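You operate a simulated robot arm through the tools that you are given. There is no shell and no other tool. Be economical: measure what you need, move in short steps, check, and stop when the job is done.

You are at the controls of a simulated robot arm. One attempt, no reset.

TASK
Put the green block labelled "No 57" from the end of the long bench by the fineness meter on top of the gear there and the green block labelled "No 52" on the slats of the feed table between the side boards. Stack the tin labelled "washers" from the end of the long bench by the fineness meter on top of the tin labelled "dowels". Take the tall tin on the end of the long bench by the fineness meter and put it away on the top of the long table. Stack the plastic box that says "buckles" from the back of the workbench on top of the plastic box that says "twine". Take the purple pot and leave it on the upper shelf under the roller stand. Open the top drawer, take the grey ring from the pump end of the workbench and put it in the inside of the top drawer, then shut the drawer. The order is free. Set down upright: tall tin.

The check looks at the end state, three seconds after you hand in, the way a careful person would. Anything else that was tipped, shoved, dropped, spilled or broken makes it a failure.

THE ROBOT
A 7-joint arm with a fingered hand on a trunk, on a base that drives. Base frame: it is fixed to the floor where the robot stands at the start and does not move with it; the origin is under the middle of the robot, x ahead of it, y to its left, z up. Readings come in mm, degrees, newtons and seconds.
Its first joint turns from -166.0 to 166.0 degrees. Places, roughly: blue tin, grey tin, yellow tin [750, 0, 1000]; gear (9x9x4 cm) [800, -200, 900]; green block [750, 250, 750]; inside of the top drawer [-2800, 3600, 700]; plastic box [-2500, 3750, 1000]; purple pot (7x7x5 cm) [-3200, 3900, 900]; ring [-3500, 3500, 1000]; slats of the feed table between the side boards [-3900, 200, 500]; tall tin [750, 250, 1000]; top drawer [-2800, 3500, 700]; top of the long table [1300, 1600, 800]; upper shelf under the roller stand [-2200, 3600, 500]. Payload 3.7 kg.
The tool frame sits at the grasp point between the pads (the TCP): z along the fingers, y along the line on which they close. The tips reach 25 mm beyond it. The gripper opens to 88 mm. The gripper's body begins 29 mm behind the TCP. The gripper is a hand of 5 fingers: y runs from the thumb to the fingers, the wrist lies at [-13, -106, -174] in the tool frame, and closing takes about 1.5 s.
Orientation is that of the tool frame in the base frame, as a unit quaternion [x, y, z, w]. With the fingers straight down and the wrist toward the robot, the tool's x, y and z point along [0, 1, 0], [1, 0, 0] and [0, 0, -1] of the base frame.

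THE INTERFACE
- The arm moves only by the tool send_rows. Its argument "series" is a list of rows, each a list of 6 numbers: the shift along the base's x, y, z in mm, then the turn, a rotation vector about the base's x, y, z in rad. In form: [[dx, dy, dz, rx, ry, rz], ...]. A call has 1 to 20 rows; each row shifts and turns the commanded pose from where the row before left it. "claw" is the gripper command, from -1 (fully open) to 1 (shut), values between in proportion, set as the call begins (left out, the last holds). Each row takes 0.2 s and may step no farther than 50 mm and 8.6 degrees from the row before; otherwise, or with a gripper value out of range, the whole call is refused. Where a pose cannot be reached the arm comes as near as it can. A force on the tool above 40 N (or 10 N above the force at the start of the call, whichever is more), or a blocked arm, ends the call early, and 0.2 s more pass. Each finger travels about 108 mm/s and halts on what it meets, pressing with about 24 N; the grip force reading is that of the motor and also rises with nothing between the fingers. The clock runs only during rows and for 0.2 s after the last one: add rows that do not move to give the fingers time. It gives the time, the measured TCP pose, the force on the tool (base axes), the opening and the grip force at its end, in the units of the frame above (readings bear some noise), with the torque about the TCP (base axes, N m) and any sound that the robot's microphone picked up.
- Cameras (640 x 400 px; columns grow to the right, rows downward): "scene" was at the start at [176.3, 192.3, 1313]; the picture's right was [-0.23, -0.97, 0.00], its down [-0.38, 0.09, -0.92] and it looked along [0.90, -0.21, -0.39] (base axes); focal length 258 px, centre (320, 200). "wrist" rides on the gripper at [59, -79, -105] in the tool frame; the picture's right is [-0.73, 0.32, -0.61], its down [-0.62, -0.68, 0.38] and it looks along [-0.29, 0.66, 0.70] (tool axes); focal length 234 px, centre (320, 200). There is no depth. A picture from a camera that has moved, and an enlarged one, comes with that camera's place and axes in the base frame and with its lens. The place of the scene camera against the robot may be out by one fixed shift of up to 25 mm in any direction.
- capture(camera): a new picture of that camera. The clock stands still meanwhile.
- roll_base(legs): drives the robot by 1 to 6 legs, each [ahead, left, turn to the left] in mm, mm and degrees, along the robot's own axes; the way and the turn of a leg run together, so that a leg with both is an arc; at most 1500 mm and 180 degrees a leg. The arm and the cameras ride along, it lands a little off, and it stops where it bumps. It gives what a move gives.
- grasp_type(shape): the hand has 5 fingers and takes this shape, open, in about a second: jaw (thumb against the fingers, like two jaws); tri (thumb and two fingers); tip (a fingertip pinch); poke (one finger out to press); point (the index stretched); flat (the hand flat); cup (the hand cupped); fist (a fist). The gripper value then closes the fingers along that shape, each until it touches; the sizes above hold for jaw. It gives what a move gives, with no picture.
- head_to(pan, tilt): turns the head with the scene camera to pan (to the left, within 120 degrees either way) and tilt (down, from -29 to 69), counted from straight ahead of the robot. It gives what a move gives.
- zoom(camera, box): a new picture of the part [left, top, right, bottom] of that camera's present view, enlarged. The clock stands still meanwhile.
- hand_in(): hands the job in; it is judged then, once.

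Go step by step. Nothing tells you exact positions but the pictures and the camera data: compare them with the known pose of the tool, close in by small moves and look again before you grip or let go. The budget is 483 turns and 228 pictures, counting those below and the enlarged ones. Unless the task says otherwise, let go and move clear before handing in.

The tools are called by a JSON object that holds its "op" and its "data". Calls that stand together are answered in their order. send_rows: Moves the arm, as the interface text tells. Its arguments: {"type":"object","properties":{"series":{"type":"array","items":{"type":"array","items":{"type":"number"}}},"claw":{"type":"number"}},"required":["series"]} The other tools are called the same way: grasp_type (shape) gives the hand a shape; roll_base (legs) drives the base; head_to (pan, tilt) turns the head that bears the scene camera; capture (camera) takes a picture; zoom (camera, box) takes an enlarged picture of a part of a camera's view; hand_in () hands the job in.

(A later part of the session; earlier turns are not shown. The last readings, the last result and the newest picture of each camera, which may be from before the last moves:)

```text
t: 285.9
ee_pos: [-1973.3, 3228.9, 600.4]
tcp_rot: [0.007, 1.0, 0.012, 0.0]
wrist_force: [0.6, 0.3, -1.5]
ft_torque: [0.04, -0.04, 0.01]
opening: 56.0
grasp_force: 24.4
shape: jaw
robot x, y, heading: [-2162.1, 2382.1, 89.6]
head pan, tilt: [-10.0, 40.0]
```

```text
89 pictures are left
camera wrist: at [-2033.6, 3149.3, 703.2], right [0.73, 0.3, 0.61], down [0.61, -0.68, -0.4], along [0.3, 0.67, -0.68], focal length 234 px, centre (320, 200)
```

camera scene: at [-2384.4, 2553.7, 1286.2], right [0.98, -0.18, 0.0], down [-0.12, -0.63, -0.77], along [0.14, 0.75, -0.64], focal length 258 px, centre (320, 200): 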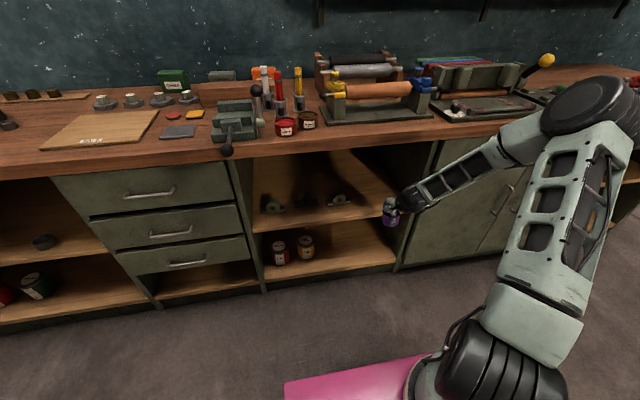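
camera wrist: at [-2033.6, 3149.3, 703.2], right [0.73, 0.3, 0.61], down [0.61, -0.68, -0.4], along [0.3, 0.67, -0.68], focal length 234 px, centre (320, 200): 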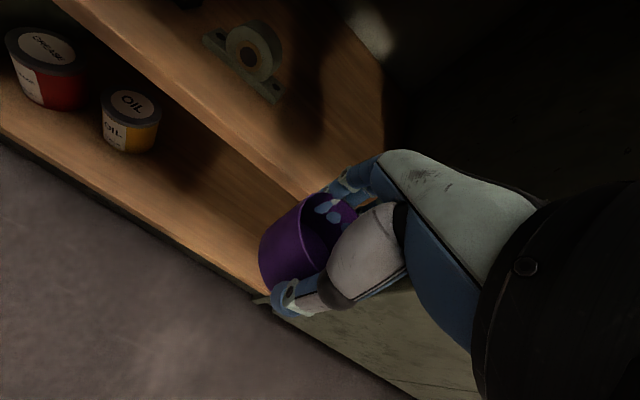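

The base touched something behind at y≈2380, so I stay clear of that. I zoom to find the shelf edge height.

{"op": "zoom", "data": {"camera": "scene", "box": [240, 150, 440, 280]}}

{"op": "zoom", "data": {"camera": "wrist", "box": [150, 60, 390, 300]}}

```text
3.08 times, centred on (340, 215) of scene
camera zoom: at [-2384.4, 2553.7, 1286.2], right [0.98, -0.18, 0.0], down [-0.12, -0.63, -0.77], along [0.14, 0.75, -0.64], focal length 793 px, centre (258, 154)
```

zoom: 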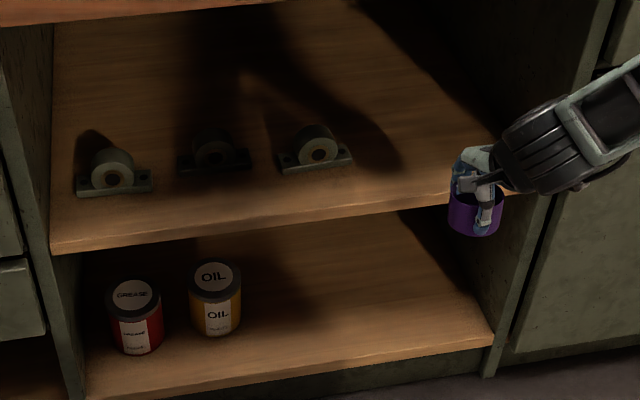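

```text
1.67 times, centred on (270, 180) of wrist
camera zoom: at [-2033.6, 3149.3, 703.2], right [0.73, 0.3, 0.61], down [0.61, -0.68, -0.4], along [0.3, 0.67, -0.68], focal length 390 px, centre (403, 233)
```

zoom: 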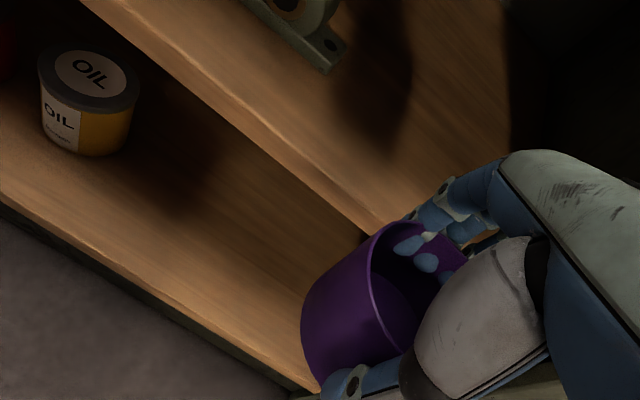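

Cabinet front is at y≈3330 with the shelf at z≈515, and the pot's bottom is near 550. I drive the pot in with the base.

{"op": "roll_base", "data": {"legs": [[90, 0, 0]]}}

{"op": "zoom", "data": {"camera": "scene", "box": [240, 150, 440, 280]}}

{"op": "zoom", "data": {"camera": "wrist", "box": [150, 60, 390, 300]}}

```text
t: 287.1
ee_pos: [-1973.3, 3318.4, 600.9]
tcp_rot: [0.007, 1.0, 0.012, -0.001]
wrist_force: [-0.8, -0.4, 0.2]
ft_torque: [0.01, 0.01, -0.01]
opening: 56.1
grasp_force: 23.7
shape: jaw
robot x, y, heading: [-2160.1, 2472.3, 89.4]
head pan, tilt: [-10.0, 40.0]
```

```text
3.08 times, centred on (340, 215) of scene
camera zoom: at [-2383.5, 2643.4, 1286.2], right [0.98, -0.18, 0.0], down [-0.12, -0.63, -0.77], along [0.14, 0.75, -0.64], focal length 793 px, centre (258, 154)
```

zoom: 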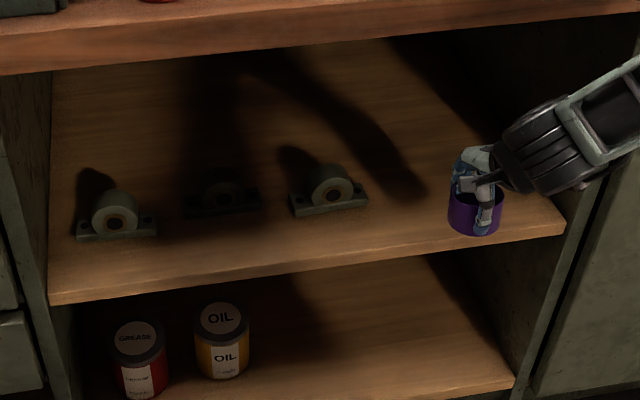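

```text
1.67 times, centred on (270, 180) of wrist
camera zoom: at [-2032.5, 3238.9, 703.4], right [0.73, 0.3, 0.61], down [0.61, -0.68, -0.4], along [0.3, 0.67, -0.68], focal length 390 px, centre (403, 233)
```

zoom: 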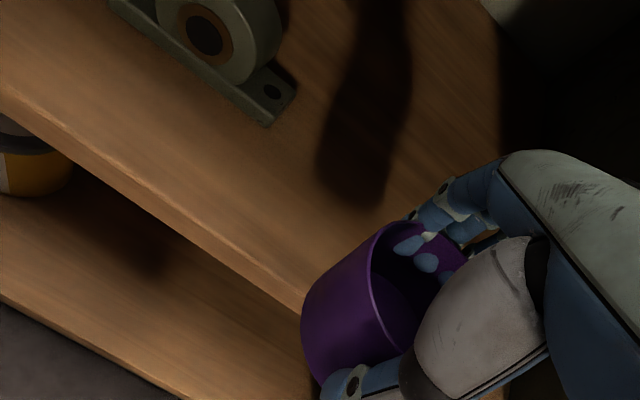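

The shelf edge triangulates to y≈3344, z≈500. I lower 20 mm and drive on 95 mm.

{"op": "send_rows", "data": {"series": [[0, 0, -10, 0, 0, 0], [0, 0, -10, 0, 0, 0], [0, 0, 0, 0, 0, 0]]}}

{"op": "roll_base", "data": {"legs": [[95, 0, 0]]}}

{"op": "zoom", "data": {"camera": "scene", "box": [280, 150, 480, 280]}}

```text
t: 287.9
ee_pos: [-1973.2, 3319.3, 580.3]
tcp_rot: [0.007, 1.0, 0.012, -0.001]
wrist_force: [-0.4, -0.1, -0.8]
ft_torque: [0.01, 0.01, 0.0]
opening: 56.2
grasp_force: 24.7
shape: jaw
robot x, y, heading: [-2163.1, 2473.1, 89.4]
head pan, tilt: [-10.0, 40.0]
```

```text
t: 289.0
ee_pos: [-1973.1, 3415.0, 581.0]
tcp_rot: [0.006, 1.0, 0.011, -0.001]
wrist_force: [0.3, 0.0, -0.6]
ft_torque: [0.04, 0.0, 0.0]
opening: 56.0
grasp_force: 24.0
shape: jaw
robot x, y, heading: [-2160.8, 2563.0, 89.4]
head pan, tilt: [-10.0, 40.0]
```

```text
3.08 times, centred on (380, 215) of scene
camera zoom: at [-2382.8, 2739.3, 1286.2], right [0.98, -0.18, 0.0], down [-0.12, -0.63, -0.77], along [0.14, 0.75, -0.64], focal length 793 px, centre (135, 154)
```

zoom: 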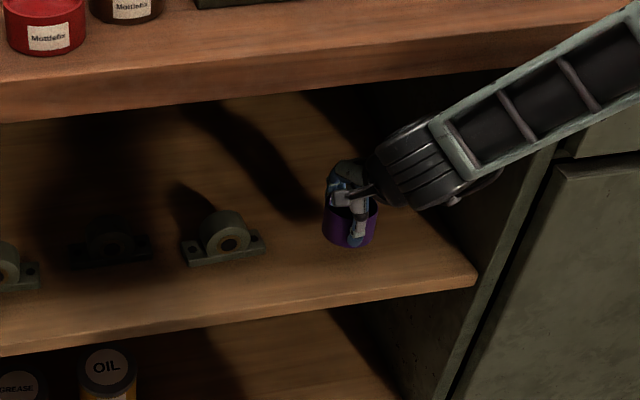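

Well inside. I lower gently until contact.

{"op": "send_rows", "data": {"series": [[0, 0, -8, 0, 0, 0], [0, 0, -6, 0, 0, 0], [0, 0, -5, 0, 0, 0], [0, 0, 0, 0, 0, 0]]}}

{"op": "zoom", "data": {"camera": "scene", "box": [350, 180, 430, 250]}}

```text
t: 290.0
ee_pos: [-1973.2, 3415.9, 562.7]
tcp_rot: [0.006, 1.0, 0.011, 0.001]
wrist_force: [-0.1, -0.8, -1.1]
ft_torque: [0.01, -0.02, 0.0]
opening: 56.2
grasp_force: 23.8
shape: jaw
robot x, y, heading: [-2158.0, 2564.8, 89.4]
head pan, tilt: [-10.0, 40.0]
```

```text
5.71 times, centred on (390, 215) of scene
camera zoom: at [-2382.8, 2739.3, 1286.2], right [0.98, -0.18, 0.0], down [-0.12, -0.63, -0.77], along [0.14, 0.75, -0.64], focal length 1473 px, centre (-80, 114)
```

zoom: 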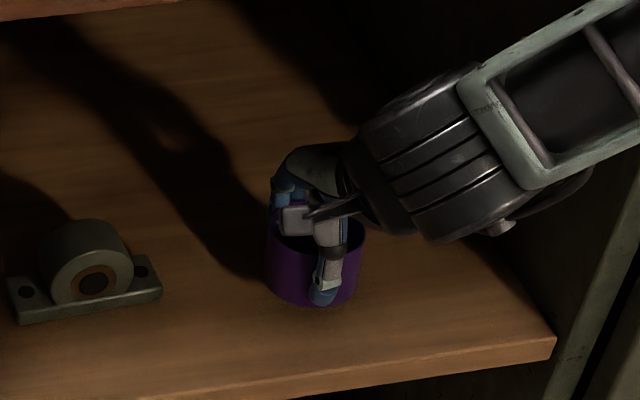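

{"op": "send_rows", "data": {"series": [[0, 0, -4, 0, 0, 0], [0, 0, -3, 0, 0, 0], [0, 0, -2, 0, 0, 0], [0, 0, 0, 0, 0, 0]]}}

{"op": "send_rows", "data": {"series": [[0, 0, -2, 0, 0, 0], [0, 0, -2, 0, 0, 0], [0, 0, 0, 0, 0, 0]]}}

```text
t: 291.0
ee_pos: [-1972.8, 3416.8, 552.4]
tcp_rot: [0.006, 1.0, 0.012, -0.001]
wrist_force: [0.6, 0.0, -1.4]
ft_torque: [0.02, -0.04, 0.03]
opening: 56.1
grasp_force: 23.8
shape: jaw
robot x, y, heading: [-2156.0, 2566.5, 89.5]
head pan, tilt: [-10.0, 40.0]
```

```text
t: 291.8
ee_pos: [-1972.7, 3415.0, 548.4]
tcp_rot: [0.007, 1.0, 0.012, 0.0]
wrist_force: [0.1, -0.1, -0.4]
ft_torque: [-0.02, 0.02, 0.01]
opening: 55.8
grasp_force: 23.8
shape: jaw
robot x, y, heading: [-2161.1, 2563.3, 89.7]
head pan, tilt: [-10.0, 40.0]
```

{"op": "send_rows", "data": {"series": [[0, 0, -2, 0, 0, 0], [0, 0, -1.5, 0, 0, 0], [0, 0, 0, 0, 0, 0]]}}

{"op": "zoom", "data": {"camera": "scene", "box": [350, 180, 430, 250]}}

```text
t: 292.6
ee_pos: [-1972.6, 3414.8, 544.7]
tcp_rot: [0.006, 1.0, 0.011, 0.0]
wrist_force: [0.4, -0.2, -0.3]
ft_torque: [-0.01, 0.03, -0.02]
opening: 55.9
grasp_force: 23.8
shape: jaw
robot x, y, heading: [-2160.3, 2564.4, 89.6]
head pan, tilt: [-10.0, 40.0]
```

```text
5.71 times, centred on (390, 215) of scene
camera zoom: at [-2382.8, 2739.3, 1286.2], right [0.98, -0.18, 0.0], down [-0.12, -0.63, -0.77], along [0.14, 0.75, -0.64], focal length 1473 px, centre (-80, 114)
```

zoom: 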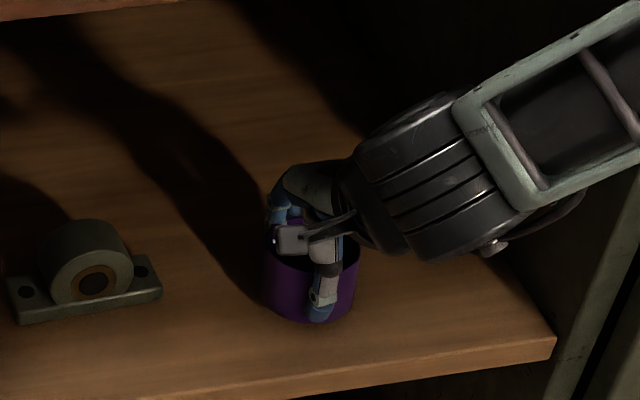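

{"op": "send_rows", "data": {"series": [[0, 0, -1.5, 0, 0, 0], [0, 0, -1.5, 0, 0, 0], [0, 0, -1.5, 0, 0, 0], [0, 0, 0, 0, 0, 0]]}}

{"op": "send_rows", "data": {"series": [[0, 0, -1.5, 0, 0, 0], [0, 0, -1.5, 0, 0, 0], [0, 0, 0, 0, 0, 0]]}}

```text
t: 293.6
ee_pos: [-1974.1, 3416.7, 541.0]
tcp_rot: [0.005, 1.0, 0.012, 0.0]
wrist_force: [0.2, -0.2, 0.7]
ft_torque: [-0.03, 0.01, 0.01]
opening: 56.0
grasp_force: 23.9
shape: jaw
robot x, y, heading: [-2160.6, 2566.5, 89.4]
head pan, tilt: [-10.0, 40.0]
```

```text
t: 294.4
ee_pos: [-1972.9, 3416.3, 538.4]
tcp_rot: [0.007, 1.0, 0.013, 0.0]
wrist_force: [-1.3, -2.0, 12.9]
ft_torque: [0.34, -0.06, 0.05]
opening: 55.5
grasp_force: 23.9
shape: jaw
robot x, y, heading: [-2160.4, 2567.5, 89.8]
head pan, tilt: [-10.0, 40.0]
```

Contact at about 539. I back off 1 mm and open.

{"op": "send_rows", "data": {"series": [[0, 0, 1, 0, 0, 0], [0, 0, 0, 0, 0, 0], [0, 0, 0, 0, 0, 0], [0, 0, 0, 0, 0, 0], [0, 0, 0, 0, 0, 0], [0, 0, 0, 0, 0, 0]], "claw": -1}}

{"op": "send_rows", "data": {"series": [[0, 0, 8, 0, 0, 0], [0, 0, 10, 0, 0, 0], [0, 0, 0, 0, 0, 0]]}}

{"op": "zoom", "data": {"camera": "scene", "box": [350, 180, 430, 250]}}

{"op": "zoom", "data": {"camera": "wrist", "box": [200, 120, 420, 340]}}

```text
t: 295.8
ee_pos: [-1973.5, 3414.9, 539.9]
tcp_rot: [0.006, 1.0, 0.011, -0.001]
wrist_force: [0.3, 0.2, 0.1]
ft_torque: [0.02, -0.02, -0.01]
opening: 87.6
grasp_force: 0.0
shape: jaw
robot x, y, heading: [-2155.9, 2564.7, 89.5]
head pan, tilt: [-10.0, 40.0]
```

```text
t: 296.6
ee_pos: [-1973.5, 3415.2, 556.0]
tcp_rot: [0.006, 1.0, 0.011, 0.0]
wrist_force: [0.8, -0.6, 0.3]
ft_torque: [0.02, 0.01, 0.01]
opening: 87.9
grasp_force: 0.0
shape: jaw
robot x, y, heading: [-2159.1, 2564.5, 89.4]
head pan, tilt: [-10.0, 40.0]
```

```text
5.71 times, centred on (390, 215) of scene
camera zoom: at [-2382.8, 2739.3, 1286.2], right [0.98, -0.18, 0.0], down [-0.12, -0.63, -0.77], along [0.14, 0.75, -0.64], focal length 1473 px, centre (-80, 114)
```

zoom: 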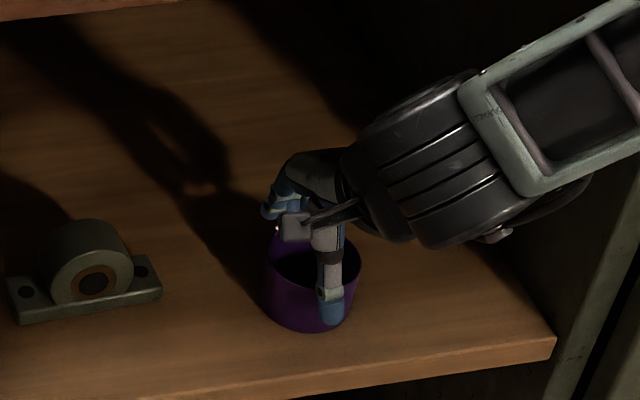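

```text
1.82 times, centred on (310, 230) of wrist
camera zoom: at [-2032.4, 3334.8, 659.3], right [0.73, 0.3, 0.61], down [0.61, -0.68, -0.4], along [0.3, 0.67, -0.68], focal length 426 px, centre (338, 146)
```

zoom: 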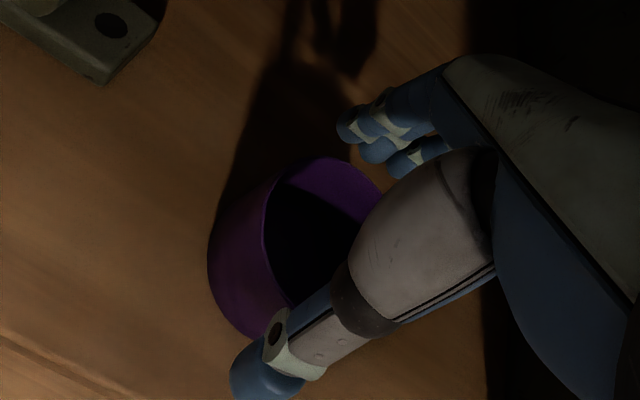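

The pot stands free. I rise clear of the rim and back out.

{"op": "send_rows", "data": {"series": [[0, 0, 12, 0, 0, 0], [0, 0, 12, 0, 0, 0], [0, 0, 10, 0, 0, 0], [0, 0, 0, 0, 0, 0]]}}

{"op": "roll_base", "data": {"legs": [[-160, 0, 0]]}}

{"op": "zoom", "data": {"camera": "scene", "box": [240, 130, 480, 290]}}

```text
t: 297.6
ee_pos: [-1974.2, 3415.6, 591.1]
tcp_rot: [0.006, 1.0, 0.011, -0.002]
wrist_force: [-0.9, 0.0, -0.3]
ft_torque: [-0.01, 0.03, -0.02]
opening: 87.6
grasp_force: 0.0
shape: jaw
robot x, y, heading: [-2156.7, 2569.0, 89.4]
head pan, tilt: [-10.0, 40.0]
```

```text
t: 299.0
ee_pos: [-1973.6, 3253.3, 592.1]
tcp_rot: [0.007, 1.0, 0.012, -0.001]
wrist_force: [-0.7, 0.0, -0.1]
ft_torque: [-0.04, 0.0, -0.01]
opening: 87.6
grasp_force: 0.2
shape: jaw
robot x, y, heading: [-2162.6, 2403.4, 89.5]
head pan, tilt: [-10.0, 40.0]
```

```text
2.50 times, centred on (360, 210) of scene
camera zoom: at [-2384.0, 2578.8, 1286.2], right [0.98, -0.18, 0.0], down [-0.12, -0.63, -0.77], along [0.14, 0.75, -0.64], focal length 644 px, centre (220, 175)
```

zoom: 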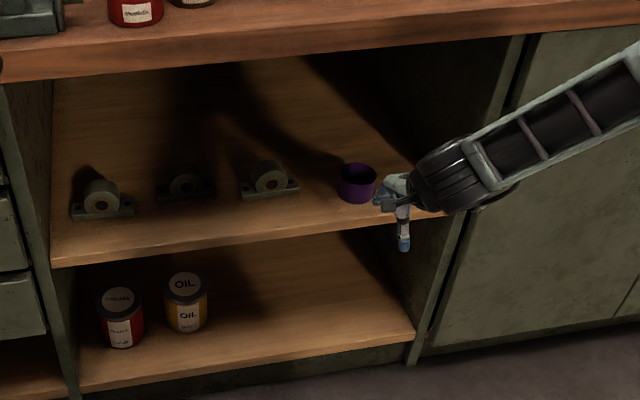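

The pot is on the upper shelf. Now I retract, rise and look at the boxes at the back of the workbench.

{"op": "send_rows", "data": {"series": [[0, -35, 5, 0, 0, 0], [0, -35, 5, 0, 0, 0], [0, 0, 45, 0, 0, 0], [0, 0, 45, 0, 0, 0], [0, 0, 45, 0, 0, 0], [0, 0, 45, 0, 0, 0], [0, 0, 45, 0, 0, 0], [0, 0, 45, 0, 0, 0], [0, 0, 45, 0, 0, 0], [0, 0, 45, 0, 0, 0], [0, 0, 45, 0, 0, 0], [0, 0, 45, 0, 0, 0], [0, 0, 45, 0, 0, 0], [0, 0, 45, 0, 0, 0], [0, 0, 0, 0, 0, 0]]}}

{"op": "roll_base", "data": {"legs": [[0, 500, 0], [330, 0, 0]]}}

{"op": "head_to", "data": {"pan": -5, "tilt": 25}}

{"op": "capture", "data": {"camera": "scene"}}

{"op": "capture", "data": {"camera": "wrist"}}

```text
t: 302.2
ee_pos: [-1974.4, 3187.0, 1141.2]
tcp_rot: [0.006, 1.0, 0.011, 0.0]
wrist_force: [-0.1, 0.1, 0.2]
ft_torque: [0.02, 0.02, -0.02]
opening: 87.3
grasp_force: 0.0
shape: jaw
robot x, y, heading: [-2164.6, 2406.6, 89.7]
head pan, tilt: [-10.0, 40.0]
```

```text
t: 306.9
ee_pos: [-2465.2, 3518.4, 1141.1]
tcp_rot: [0.007, 1.0, 0.011, -0.001]
wrist_force: [0.3, 0.8, 0.2]
ft_torque: [-0.03, 0.01, 0.0]
opening: 87.8
grasp_force: 0.1
shape: jaw
robot x, y, heading: [-2654.9, 2737.6, 89.6]
head pan, tilt: [-10.0, 40.0]
```

```text
t: 307.7
ee_pos: [-2464.3, 3518.2, 1141.0]
tcp_rot: [0.007, 1.0, 0.011, 0.0]
wrist_force: [-0.4, 0.3, 0.2]
ft_torque: [0.0, -0.01, 0.01]
opening: 87.7
grasp_force: 0.0
shape: jaw
robot x, y, heading: [-2659.5, 2736.3, 89.4]
head pan, tilt: [-5.0, 25.0]
```

```text
78 pictures are left
camera scene: at [-2882.2, 2919.1, 1309.5], right [1.0, -0.1, 0.0], down [-0.04, -0.42, -0.91], along [0.09, 0.9, -0.42], focal length 258 px, centre (320, 200)
```

scene: 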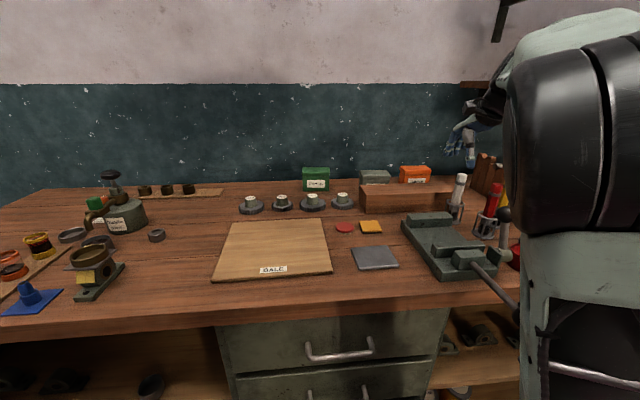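

```text
77 pictures are left
camera wrist: at [-2524.7, 3438.2, 1243.4], right [0.73, 0.3, 0.61], down [0.61, -0.68, -0.4], along [0.3, 0.67, -0.68], focal length 234 px, centre (320, 200)
```

wrist: 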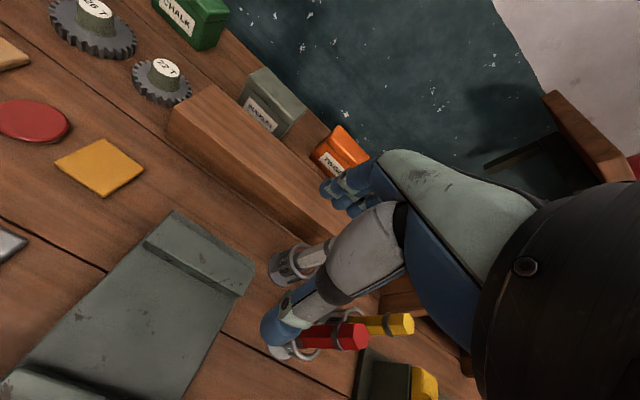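

{"op": "zoom", "data": {"camera": "wrist", "box": [230, 50, 380, 190]}}

{"op": "zoom", "data": {"camera": "scene", "box": [290, 155, 450, 220]}}

```text
2.86 times, centred on (305, 120) of wrist
camera zoom: at [-2524.7, 3438.2, 1243.4], right [0.73, 0.3, 0.61], down [0.61, -0.68, -0.4], along [0.3, 0.67, -0.68], focal length 669 px, centre (363, 429)
```

zoom: 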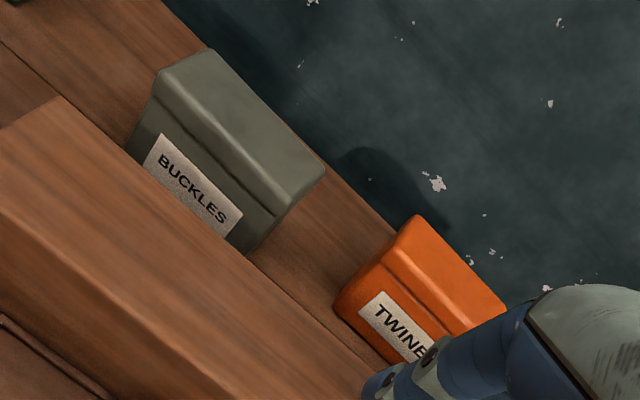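

```text
4.00 times, centred on (370, 188) of scene
camera zoom: at [-2882.2, 2919.1, 1309.5], right [1.0, -0.1, 0.0], down [-0.04, -0.42, -0.91], along [0.09, 0.9, -0.42], focal length 1031 px, centre (120, 250)
```

zoom: 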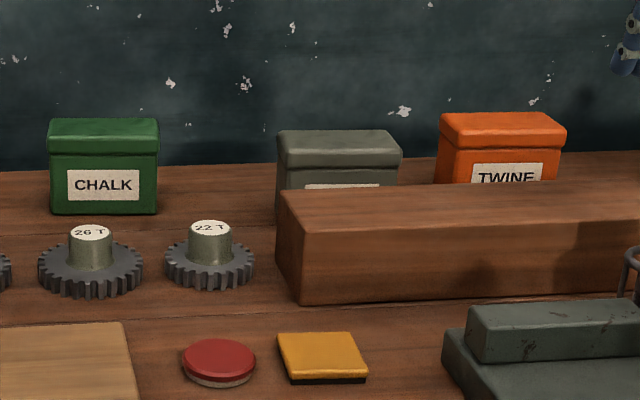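

Grey is BUCKLES and orange is TWINE. I move the hand for a second view to triangulate.

{"op": "roll_base", "data": {"legs": [[55, 60, 0]]}}

{"op": "send_rows", "data": {"series": [[-10, 35, 0, 0, 0, 0], [-10, 35, 0, 0, 0, 0], [-10, 35, 0, 0, 0, 0], [-10, 20, 0, 0, 0, 0], [0, 0, 0, 0, 0, 0]]}}

{"op": "zoom", "data": {"camera": "wrist", "box": [150, 60, 390, 260]}}

```text
t: 308.7
ee_pos: [-2525.0, 3573.8, 1140.6]
tcp_rot: [0.007, 1.0, 0.011, 0.0]
wrist_force: [0.3, 0.1, 0.0]
ft_torque: [0.01, 0.03, 0.03]
opening: 87.8
grasp_force: 0.1
shape: jaw
robot x, y, heading: [-2710.7, 2792.6, 89.4]
head pan, tilt: [-5.0, 25.0]
```

```text
t: 309.9
ee_pos: [-2562.6, 3700.5, 1140.5]
tcp_rot: [0.007, 1.0, 0.011, 0.0]
wrist_force: [0.3, 0.4, -0.1]
ft_torque: [-0.01, -0.01, 0.04]
opening: 88.0
grasp_force: 0.0
shape: jaw
robot x, y, heading: [-2716.9, 2790.1, 89.6]
head pan, tilt: [-5.0, 25.0]
```

```text
2.00 times, centred on (270, 160) of wrist
camera zoom: at [-2623.4, 3619.9, 1243.4], right [0.73, 0.3, 0.61], down [0.61, -0.68, -0.4], along [0.3, 0.67, -0.68], focal length 468 px, centre (420, 280)
```

zoom: 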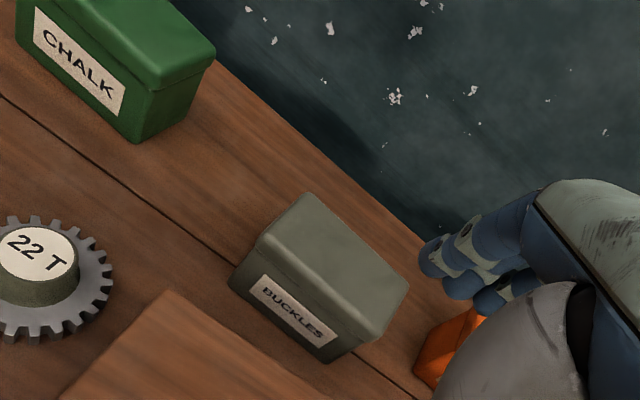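

Buckles: top centre (-2571,3840,979), 104×64 mm, turned about -3.5°. Next I take another view for the twine box.

{"op": "send_rows", "data": {"series": [[45, -15, 0, 0, 0, 0], [45, -15, 0, 0, 0, 0], [45, -15, 0, 0, 0, 0], [45, -15, 0, 0, 0, 0], [22, 0, 0, 0, 0, 0], [0, 0, 0, 0, 0, 0]]}}

{"op": "zoom", "data": {"camera": "wrist", "box": [150, 60, 390, 260]}}

```text
t: 311.3
ee_pos: [-2363.0, 3640.7, 1140.9]
tcp_rot: [0.008, 1.0, 0.011, -0.001]
wrist_force: [0.0, -0.5, 0.1]
ft_torque: [0.0, 0.02, -0.04]
opening: 87.9
grasp_force: 0.2
shape: jaw
robot x, y, heading: [-2713.1, 2794.8, 89.5]
head pan, tilt: [-5.0, 25.0]
```

```text
2.00 times, centred on (270, 160) of wrist
camera zoom: at [-2422.0, 3560.0, 1243.4], right [0.73, 0.3, 0.61], down [0.61, -0.68, -0.4], along [0.3, 0.67, -0.68], focal length 468 px, centre (420, 280)
```

zoom: 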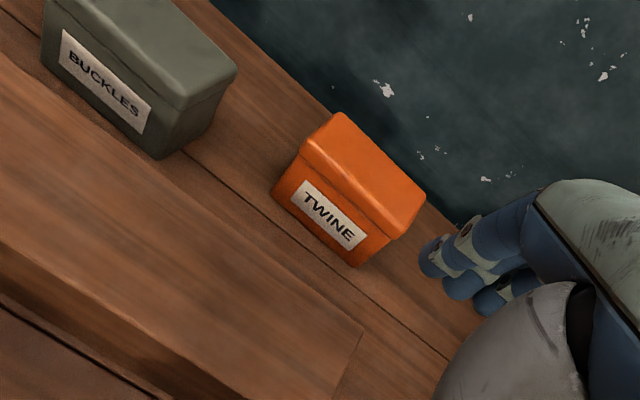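

Twine: top centre (-2392,3871,981), turned about -5.3°. Now I move over the buckles box.

{"op": "send_rows", "data": {"series": [[-40, 20, 0, 0, 0, 0], [-40, 20, 0, 0, 0, 0], [-40, 30, 0, 0, 0, -0.015], [-40, 40, -20, 0, 0, -0.015], [-40, 45, -20, 0, 0, -0.015], [-15, 45, -20, 0, 0, 0], [0, 0, -35, 0, 0, 0], [0, 0, 0, 0, 0, 0]]}}

{"op": "zoom", "data": {"camera": "wrist", "box": [160, 160, 380, 350]}}

{"op": "zoom", "data": {"camera": "scene", "box": [330, 90, 490, 220]}}

```text
refused: row 4 steps farther than a row can; nothing moved
```

```text
2.11 times, centred on (270, 255) of wrist
camera zoom: at [-2422.0, 3560.0, 1243.4], right [0.73, 0.3, 0.61], down [0.61, -0.68, -0.4], along [0.3, 0.67, -0.68], focal length 493 px, centre (425, 84)
```

zoom: 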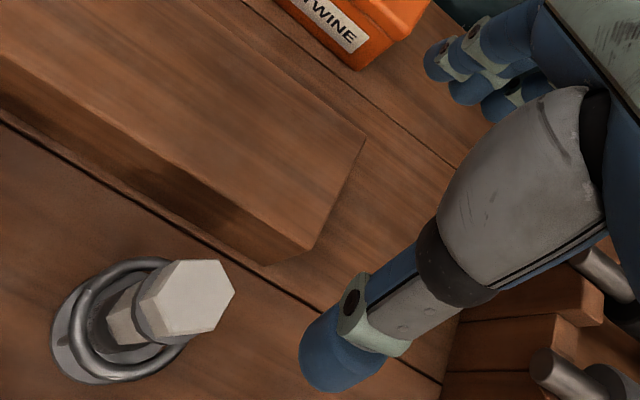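

```text
3.08 times, centred on (410, 155) of scene
camera zoom: at [-2941.6, 2975.6, 1309.5], right [1.0, -0.1, 0.0], down [-0.04, -0.42, -0.91], along [0.09, 0.9, -0.42], focal length 793 px, centre (43, 338)
```

zoom: 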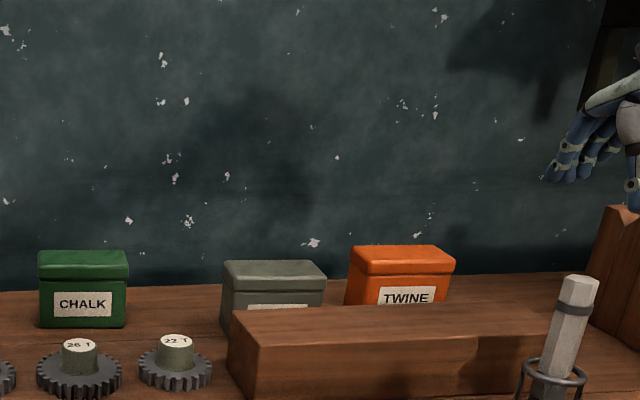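

{"op": "send_rows", "data": {"series": [[-40, 25, 0, 0, 0, 0], [-40, 25, 0, 0, 0, 0], [-40, 25, 0, 0, 0, -0.015], [-40, 25, -10, 0, 0, -0.015], [-30, 30, -20, 0, 0, -0.015], [-25, 35, -20, 0, 0, 0], [0, 35, -20, 0, 0, 0], [0, 0, -25, 0, 0, 0], [0, 0, 0, 0, 0, 0]]}}

{"op": "zoom", "data": {"camera": "wrist", "box": [160, 160, 380, 350]}}

```text
t: 313.3
ee_pos: [-2576.6, 3840.4, 1046.3]
tcp_rot: [0.03, 0.999, 0.011, -0.001]
wrist_force: [0.6, 0.5, 0.3]
ft_torque: [0.03, -0.01, 0.02]
opening: 87.7
grasp_force: 0.0
shape: jaw
robot x, y, heading: [-2711.5, 2794.4, 89.4]
head pan, tilt: [-5.0, 25.0]
```

```text
2.11 times, centred on (270, 255) of wrist
camera zoom: at [-2640.3, 3762.6, 1148.5], right [0.74, 0.27, 0.61], down [0.58, -0.71, -0.4], along [0.33, 0.65, -0.68], focal length 493 px, centre (425, 84)
```

zoom: 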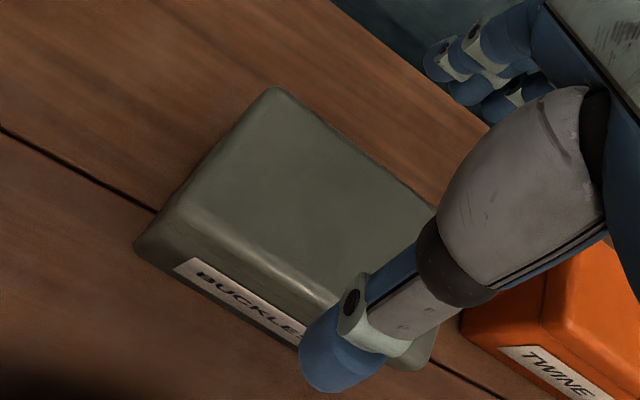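

Aligned. I descend to 973 and grip.

{"op": "send_rows", "data": {"series": [[0, 1, -20, 0, 0, 0], [0, 1, -20, 0, 0, 0], [0, 0, -14, 0, 0, 0], [0, 0, -8, 0, 0, 0], [0, 0, -6, 0, 0, 0], [0, 0, -5, 0, 0, 0], [0, 0, 0, 0, 0, 0]]}}

{"op": "zoom", "data": {"camera": "wrist", "box": [180, 110, 420, 340]}}

{"op": "zoom", "data": {"camera": "scene", "box": [330, 90, 490, 220]}}

```text
t: 314.9
ee_pos: [-2576.8, 3841.6, 973.6]
tcp_rot: [0.03, 0.999, 0.012, 0.0]
wrist_force: [-0.4, -0.6, 0.8]
ft_torque: [-0.01, 0.0, -0.03]
opening: 88.0
grasp_force: 0.1
shape: jaw
robot x, y, heading: [-2712.8, 2790.9, 89.3]
head pan, tilt: [-5.0, 25.0]
```

```text
1.74 times, centred on (300, 225) of wrist
camera zoom: at [-2640.5, 3764.2, 1075.0], right [0.74, 0.27, 0.61], down [0.58, -0.71, -0.4], along [0.33, 0.65, -0.68], focal length 407 px, centre (355, 156)
```

zoom: 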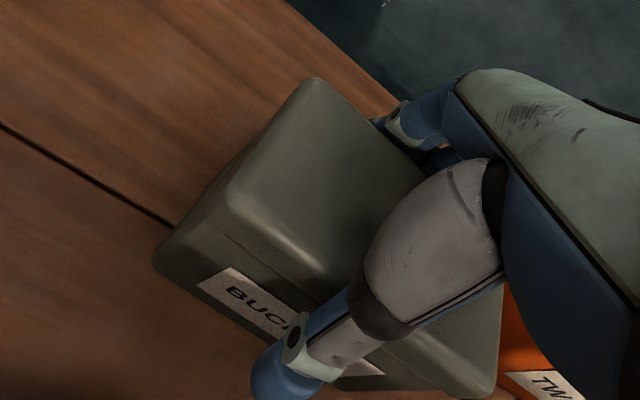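

```text
3.08 times, centred on (410, 155) of scene
camera zoom: at [-2941.6, 2975.6, 1309.5], right [1.0, -0.1, 0.0], down [-0.04, -0.42, -0.91], along [0.09, 0.9, -0.42], focal length 793 px, centre (43, 338)
```

zoom: 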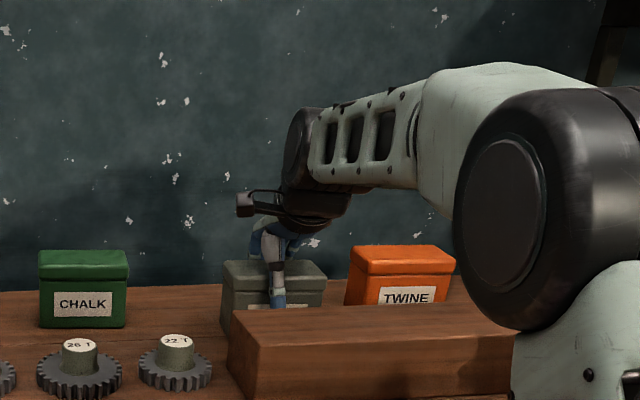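

{"op": "send_rows", "data": {"series": [[0, 0, -3, 0, 0, 0], [0, 0, 0, 0, 0, 0], [0, 0, 0, 0, 0, 0], [0, 0, 0, 0, 0, 0], [0, 0, 0, 0, 0, 0], [0, 0, 0, 0, 0, 0], [0, 0, 0, 0, 0, 0], [0, 0, 0, 0, 0, 0], [0, 0, 0, 0, 0, 0]], "claw": 1}}

{"op": "send_rows", "data": {"series": [[0, 0, 5, 0, 0, 0], [0, 0, 15, 0, 0, 0], [0, 0, 25, 0, 0, 0], [0, 0, 30, 0, 0, 0], [0, 0, 30, 0, 0, 0], [0, 0, 0, 0, 0, 0]]}}

{"op": "capture", "data": {"camera": "wrist"}}

{"op": "zoom", "data": {"camera": "scene", "box": [330, 70, 490, 220]}}

```text
t: 316.9
ee_pos: [-2576.4, 3843.1, 969.8]
tcp_rot: [0.03, 0.999, 0.012, 0.001]
wrist_force: [0.4, 1.8, 12.8]
ft_torque: [0.54, -0.14, 0.15]
opening: 60.3
grasp_force: 24.0
shape: jaw
robot x, y, heading: [-2713.1, 2794.1, 89.5]
head pan, tilt: [-5.0, 25.0]
```

```text
t: 318.3
ee_pos: [-2578.1, 3842.5, 1074.0]
tcp_rot: [0.03, 0.999, 0.011, 0.0]
wrist_force: [-0.4, -0.3, -3.5]
ft_torque: [-0.02, 0.01, -0.02]
opening: 59.8
grasp_force: 24.2
shape: jaw
robot x, y, heading: [-2717.2, 2796.7, 89.3]
head pan, tilt: [-5.0, 25.0]
```

```text
67 pictures are left
camera wrist: at [-2640.5, 3764.9, 1177.3], right [0.74, 0.27, 0.61], down [0.58, -0.71, -0.4], along [0.33, 0.65, -0.68], focal length 234 px, centre (320, 200)
```

wrist: 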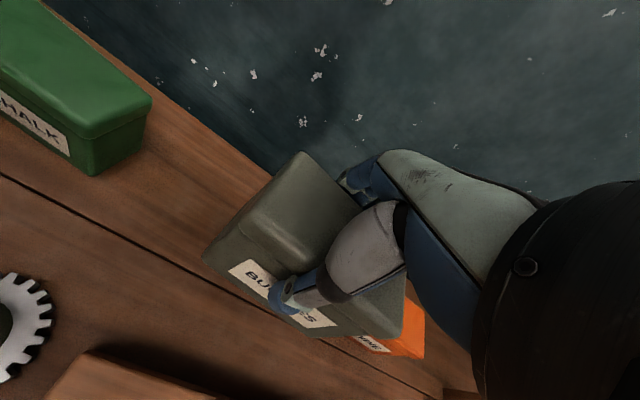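

```text
2.67 times, centred on (410, 145) of scene
camera zoom: at [-2941.6, 2975.7, 1309.5], right [1.0, -0.1, 0.0], down [-0.04, -0.42, -0.91], along [0.09, 0.9, -0.42], focal length 688 px, centre (80, 347)
```

zoom: 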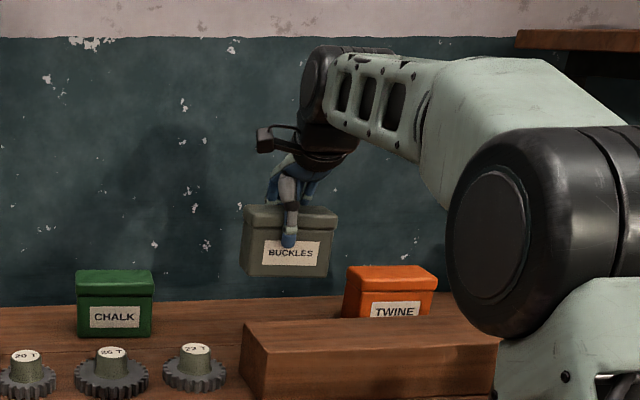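

It is held well. I raise 25 mm and shift the base right to bring it over the twine box.

{"op": "send_rows", "data": {"series": [[0, 0, 25, 0, 0, -0.016], [0, 0, 5, 0, 0, -0.016], [0, 0, 0, 0, 0, 0]]}}

{"op": "roll_base", "data": {"legs": [[0, -180, 0]]}}

```text
t: 319.1
ee_pos: [-2576.9, 3843.1, 1104.9]
tcp_rot: [0.045, 0.999, 0.011, -0.001]
wrist_force: [0.0, -1.0, -2.7]
ft_torque: [0.02, 0.02, -0.05]
opening: 59.6
grasp_force: 24.0
shape: jaw
robot x, y, heading: [-2713.4, 2794.2, 89.2]
head pan, tilt: [-5.0, 25.0]
```

```text
t: 320.6
ee_pos: [-2395.1, 3839.8, 1105.0]
tcp_rot: [0.047, 0.999, 0.011, -0.001]
wrist_force: [-1.3, -0.3, -2.7]
ft_torque: [-0.01, 0.02, 0.02]
opening: 59.5
grasp_force: 23.6
shape: jaw
robot x, y, heading: [-2534.8, 2791.1, 89.2]
head pan, tilt: [-5.0, 25.0]
```

{"op": "send_rows", "data": {"series": [[-1, 12, -8, 0, 0, 0], [-1, 12, -8, 0, 0, 0], [-1, 8.5, -6, 0, 0, 0], [0, 0, 0, 0, 0, 0]]}}

{"op": "capture", "data": {"camera": "wrist"}}

{"op": "zoom", "data": {"camera": "scene", "box": [330, 90, 450, 200]}}

```text
t: 321.6
ee_pos: [-2397.4, 3872.2, 1082.4]
tcp_rot: [0.048, 0.999, 0.011, -0.001]
wrist_force: [-0.2, -0.7, -2.1]
ft_torque: [0.06, 0.04, 0.03]
opening: 59.5
grasp_force: 23.9
shape: jaw
robot x, y, heading: [-2531.2, 2790.5, 89.5]
head pan, tilt: [-5.0, 25.0]
```

```text
65 pictures are left
camera wrist: at [-2463.5, 3797.2, 1185.0], right [0.75, 0.24, 0.61], down [0.56, -0.73, -0.4], along [0.35, 0.64, -0.68], focal length 234 px, centre (320, 200)
```

wrist: 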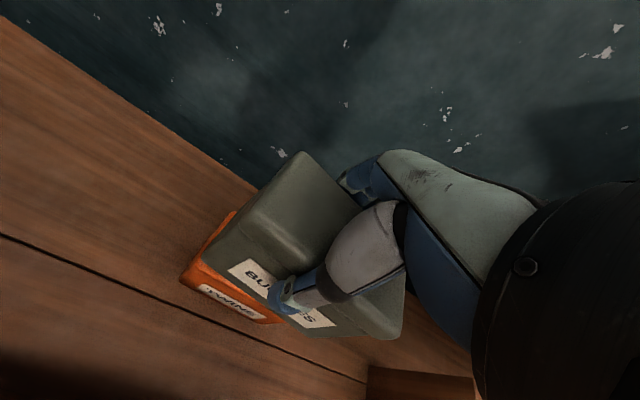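

```text
3.64 times, centred on (390, 145) of scene
camera zoom: at [-2761.2, 2974.3, 1309.5], right [1.0, -0.1, 0.0], down [-0.04, -0.42, -0.91], along [0.09, 0.9, -0.42], focal length 938 px, centre (66, 400)
```

zoom: 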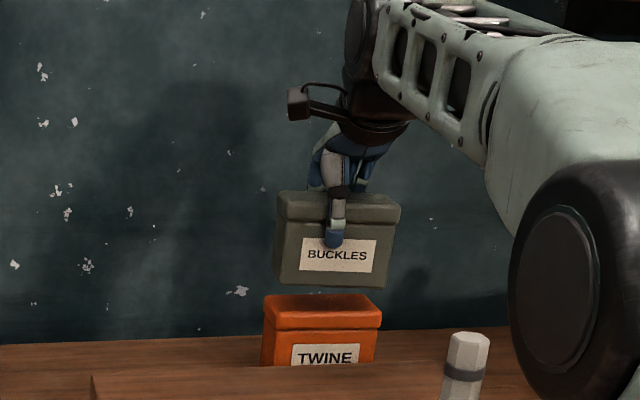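

Nearly aligned; I shift 4 mm left and lower.

{"op": "send_rows", "data": {"series": [[-2, 0, -8, 0, 0, 0], [-2, 0, -7, 0, 0, 0], [0, 0, -5, 0, 0, 0], [0, 0, 0, 0, 0, 0]]}}

{"op": "zoom", "data": {"camera": "wrist", "box": [150, 130, 430, 360]}}

{"op": "zoom", "data": {"camera": "scene", "box": [340, 120, 440, 200]}}

```text
t: 322.6
ee_pos: [-2402.1, 3872.5, 1063.0]
tcp_rot: [0.047, 0.999, 0.012, 0.001]
wrist_force: [-0.4, -0.2, -2.9]
ft_torque: [0.02, 0.04, 0.0]
opening: 59.8
grasp_force: 24.1
shape: jaw
robot x, y, heading: [-2533.7, 2794.4, 89.4]
head pan, tilt: [-5.0, 25.0]
```

```text
1.74 times, centred on (290, 245) of wrist
camera zoom: at [-2467.3, 3796.9, 1165.0], right [0.75, 0.24, 0.61], down [0.56, -0.73, -0.4], along [0.35, 0.64, -0.68], focal length 407 px, centre (372, 122)
```

zoom: 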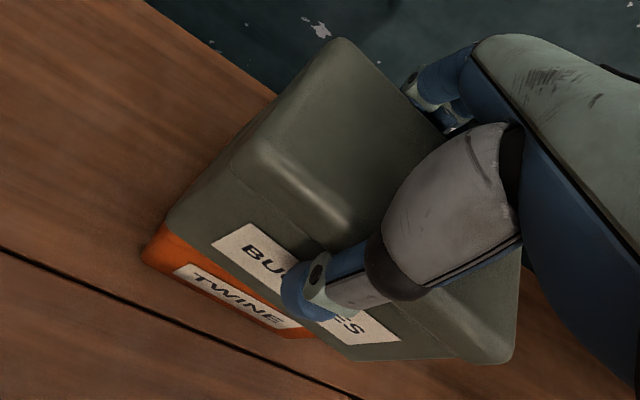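

```text
5.00 times, centred on (390, 160) of scene
camera zoom: at [-2761.2, 2974.3, 1309.5], right [1.0, -0.1, 0.0], down [-0.04, -0.42, -0.91], along [0.09, 0.9, -0.42], focal length 1289 px, centre (-30, 400)
```

zoom: 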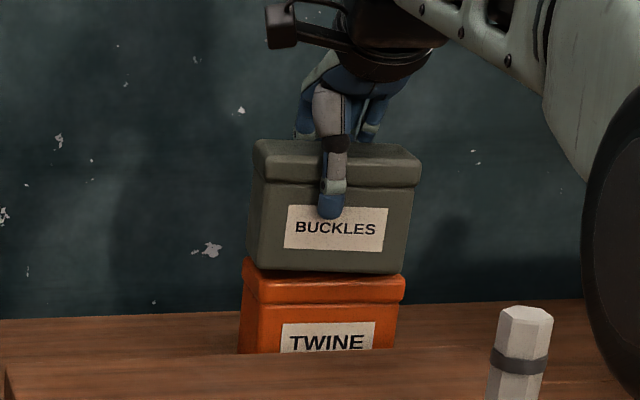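

Aligned. I lower to contact.

{"op": "send_rows", "data": {"series": [[0, 0, -3, 0, 0, 0], [0, 0, -2, 0, 0, 0], [0, 0, -2, 0, 0, 0], [0, 0, 0, 0, 0, 0]]}}

{"op": "send_rows", "data": {"series": [[0, 0, -1.5, 0, 0, 0], [0, 0, -1.5, 0, 0, 0], [0, 0, 0, 0, 0, 0]]}}

```text
t: 323.6
ee_pos: [-2401.7, 3874.1, 1056.2]
tcp_rot: [0.047, 0.999, 0.011, 0.0]
wrist_force: [-1.5, 0.2, 2.4]
ft_torque: [0.07, -0.19, -0.04]
opening: 59.3
grasp_force: 24.1
shape: jaw
robot x, y, heading: [-2530.3, 2791.9, 89.3]
head pan, tilt: [-5.0, 25.0]
```

```text
t: 324.4
ee_pos: [-2402.6, 3871.8, 1055.5]
tcp_rot: [0.046, 0.999, 0.012, 0.0]
wrist_force: [-4.2, -1.4, 17.9]
ft_torque: [0.43, -0.27, 0.02]
opening: 58.9
grasp_force: 23.8
shape: jaw
robot x, y, heading: [-2532.2, 2788.5, 89.7]
head pan, tilt: [-5.0, 25.0]
```

Seated. I ease up 1 mm, open and check.

{"op": "send_rows", "data": {"series": [[0, 0, 1, 0, 0, 0], [0, 0, 0, 0, 0, 0], [0, 0, 0, 0, 0, 0], [0, 0, 0, 0, 0, 0], [0, 0, 0, 0, 0, 0], [0, 0, 0, 0, 0, 0]], "claw": -1}}

{"op": "send_rows", "data": {"series": [[0, 0, 5, 0, 0, 0], [0, 0, 15, 0, 0, 0], [0, 0, 25, 0, 0, 0], [0, 0, 40, 0, 0, 0], [0, -20, 30, 0, 0, 0], [0, 0, 0, 0, 0, 0]]}}

{"op": "zoom", "data": {"camera": "scene", "box": [340, 80, 460, 200]}}

```text
t: 325.8
ee_pos: [-2403.0, 3872.5, 1053.8]
tcp_rot: [0.046, 0.999, 0.012, 0.001]
wrist_force: [-0.4, -0.4, -1.2]
ft_torque: [-0.02, -0.01, -0.01]
opening: 88.1
grasp_force: 0.0
shape: jaw
robot x, y, heading: [-2533.6, 2788.7, 89.3]
head pan, tilt: [-5.0, 25.0]
```

```text
t: 327.2
ee_pos: [-2402.7, 3852.0, 1168.8]
tcp_rot: [0.046, 0.999, 0.011, 0.0]
wrist_force: [-0.8, -0.5, 0.4]
ft_torque: [0.01, 0.03, -0.02]
opening: 87.8
grasp_force: 0.0
shape: jaw
robot x, y, heading: [-2532.1, 2792.9, 89.4]
head pan, tilt: [-5.0, 25.0]
```

```text
3.33 times, centred on (400, 140) of scene
camera zoom: at [-2761.3, 2974.2, 1309.5], right [1.0, -0.1, 0.0], down [-0.04, -0.42, -0.91], along [0.09, 0.9, -0.42], focal length 859 px, centre (53, 400)
```

zoom: 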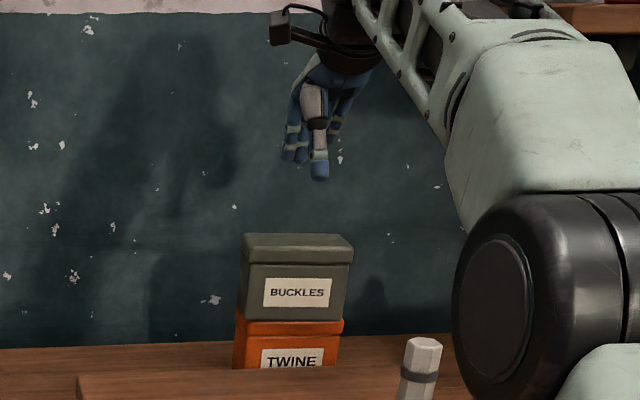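

The boxes are stacked. Next the drawer: I retract and take a stance to its left so the arm has room to pull.

{"op": "send_rows", "data": {"series": [[0, -45, 0, 0, 0, 0], [0, -45, 0, 0, 0, 0], [0, -45, 0, 0, 0, 0], [0, -45, 0, 0, 0, 0.01], [0, -45, 0, 0, 0, 0.02], [0, -45, 0, 0, 0, 0.02], [0, -45, 0, 0, 0, 0.02], [0, -45, 0, 0, 0, 0.02], [0, -40, 0, 0, 0, 0], [0, 0, 0, 0, 0, 0]]}}

{"op": "roll_base", "data": {"legs": [[-370, 0, 0], [0, 850, 0]]}}

{"op": "head_to", "data": {"pan": -40, "tilt": 32}}

{"op": "capture", "data": {"camera": "scene"}}

```text
t: 329.4
ee_pos: [-2401.9, 3453.1, 1169.3]
tcp_rot: [0.002, 1.0, 0.011, 0.0]
wrist_force: [0.1, 0.6, -0.2]
ft_torque: [0.03, -0.01, -0.01]
opening: 88.0
grasp_force: 0.0
shape: jaw
robot x, y, heading: [-2536.3, 2788.4, 89.5]
head pan, tilt: [-5.0, 25.0]
```

```text
t: 335.9
ee_pos: [-3253.4, 3088.9, 1167.3]
tcp_rot: [0.002, 1.0, 0.012, -0.001]
wrist_force: [-0.3, -0.9, -0.8]
ft_torque: [0.02, -0.01, 0.01]
opening: 87.9
grasp_force: 0.1
shape: jaw
robot x, y, heading: [-3380.6, 2425.9, 89.3]
head pan, tilt: [-5.0, 25.0]
```

```text
t: 336.9
ee_pos: [-3252.6, 3089.0, 1168.5]
tcp_rot: [0.0, 1.0, 0.012, 0.0]
wrist_force: [-0.7, 0.0, -0.8]
ft_torque: [0.01, 0.04, 0.0]
opening: 87.9
grasp_force: 0.1
shape: jaw
robot x, y, heading: [-3383.3, 2421.4, 89.5]
head pan, tilt: [-40.0, 32.0]
```

```text
60 pictures are left
camera scene: at [-3561.0, 2585.1, 1298.5], right [0.76, -0.65, 0.0], down [-0.34, -0.4, -0.85], along [0.55, 0.64, -0.53], focal length 258 px, centre (320, 200)
```

scene: 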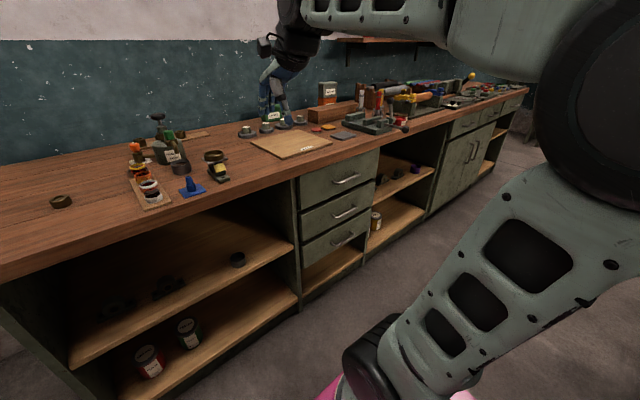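

The handle bar is at about (-2805,3287,768). I swing the hand in front of it, tilting it 60° forward.

{"op": "send_rows", "data": {"series": [[37.3, 3, -31.7, 0.0873, 0, 0], [37.3, 3, -31.7, 0.0873, 0, 0], [37.3, 3, -31.7, 0.0873, 0, 0], [37.3, 3, -31.7, 0.0873, 0, 0], [37.3, 3, -31.7, 0.0873, 0, 0], [37.3, 3, -31.7, 0.0873, 0, 0], [37.3, 3, -31.7, 0.0873, 0, 0], [37.3, 3, -31.7, 0.0873, 0, 0], [37.3, 3, -31.7, 0.0873, 0, 0], [37.3, 3, -31.7, 0.0873, 0, 0], [37.3, 3, -31.7, 0.0873, 0, 0], [37.3, 3, -31.7, 0.0873, 0, 0], [0, 0, 0, 0, 0, 0]]}}

{"op": "capture", "data": {"camera": "wrist"}}

{"op": "zoom", "data": {"camera": "scene", "box": [240, 100, 440, 290]}}

```text
t: 339.7
ee_pos: [-2811.5, 3125.0, 799.0]
tcp_rot: [0.0, 0.86, 0.51, -0.001]
wrist_force: [-0.4, -0.7, 0.6]
ft_torque: [-0.01, 0.0, -0.01]
opening: 88.1
grasp_force: 0.0
shape: jaw
out of reach, approached as far as the arm can: row 11
robot x, y, heading: [-3380.9, 2425.2, 89.4]
head pan, tilt: [-40.0, 32.0]
```

```text
59 pictures are left
camera wrist: at [-2870.6, 2994.9, 779.4], right [0.73, -0.38, 0.57], down [0.62, 0.01, -0.78], along [0.29, 0.93, 0.24], focal length 234 px, centre (320, 200)
```

wrist: 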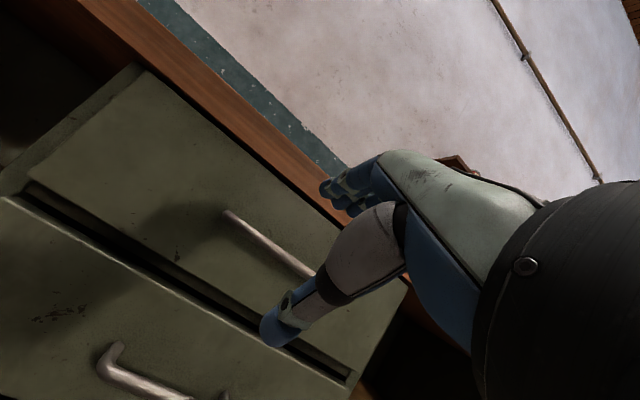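

```text
2.11 times, centred on (340, 195) of scene
camera zoom: at [-3560.9, 2585.0, 1298.5], right [0.76, -0.65, 0.0], down [-0.34, -0.4, -0.85], along [0.55, 0.64, -0.53], focal length 543 px, centre (278, 210)
```

zoom: 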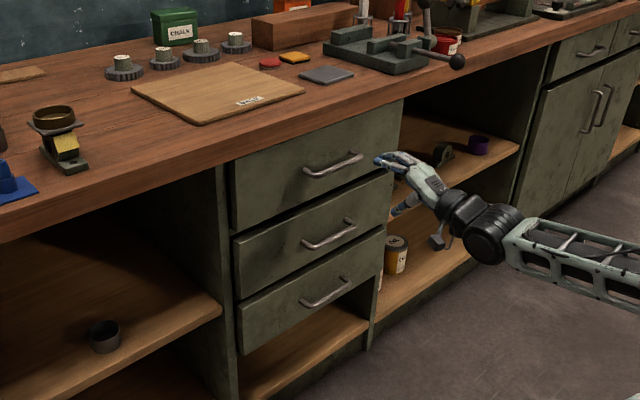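

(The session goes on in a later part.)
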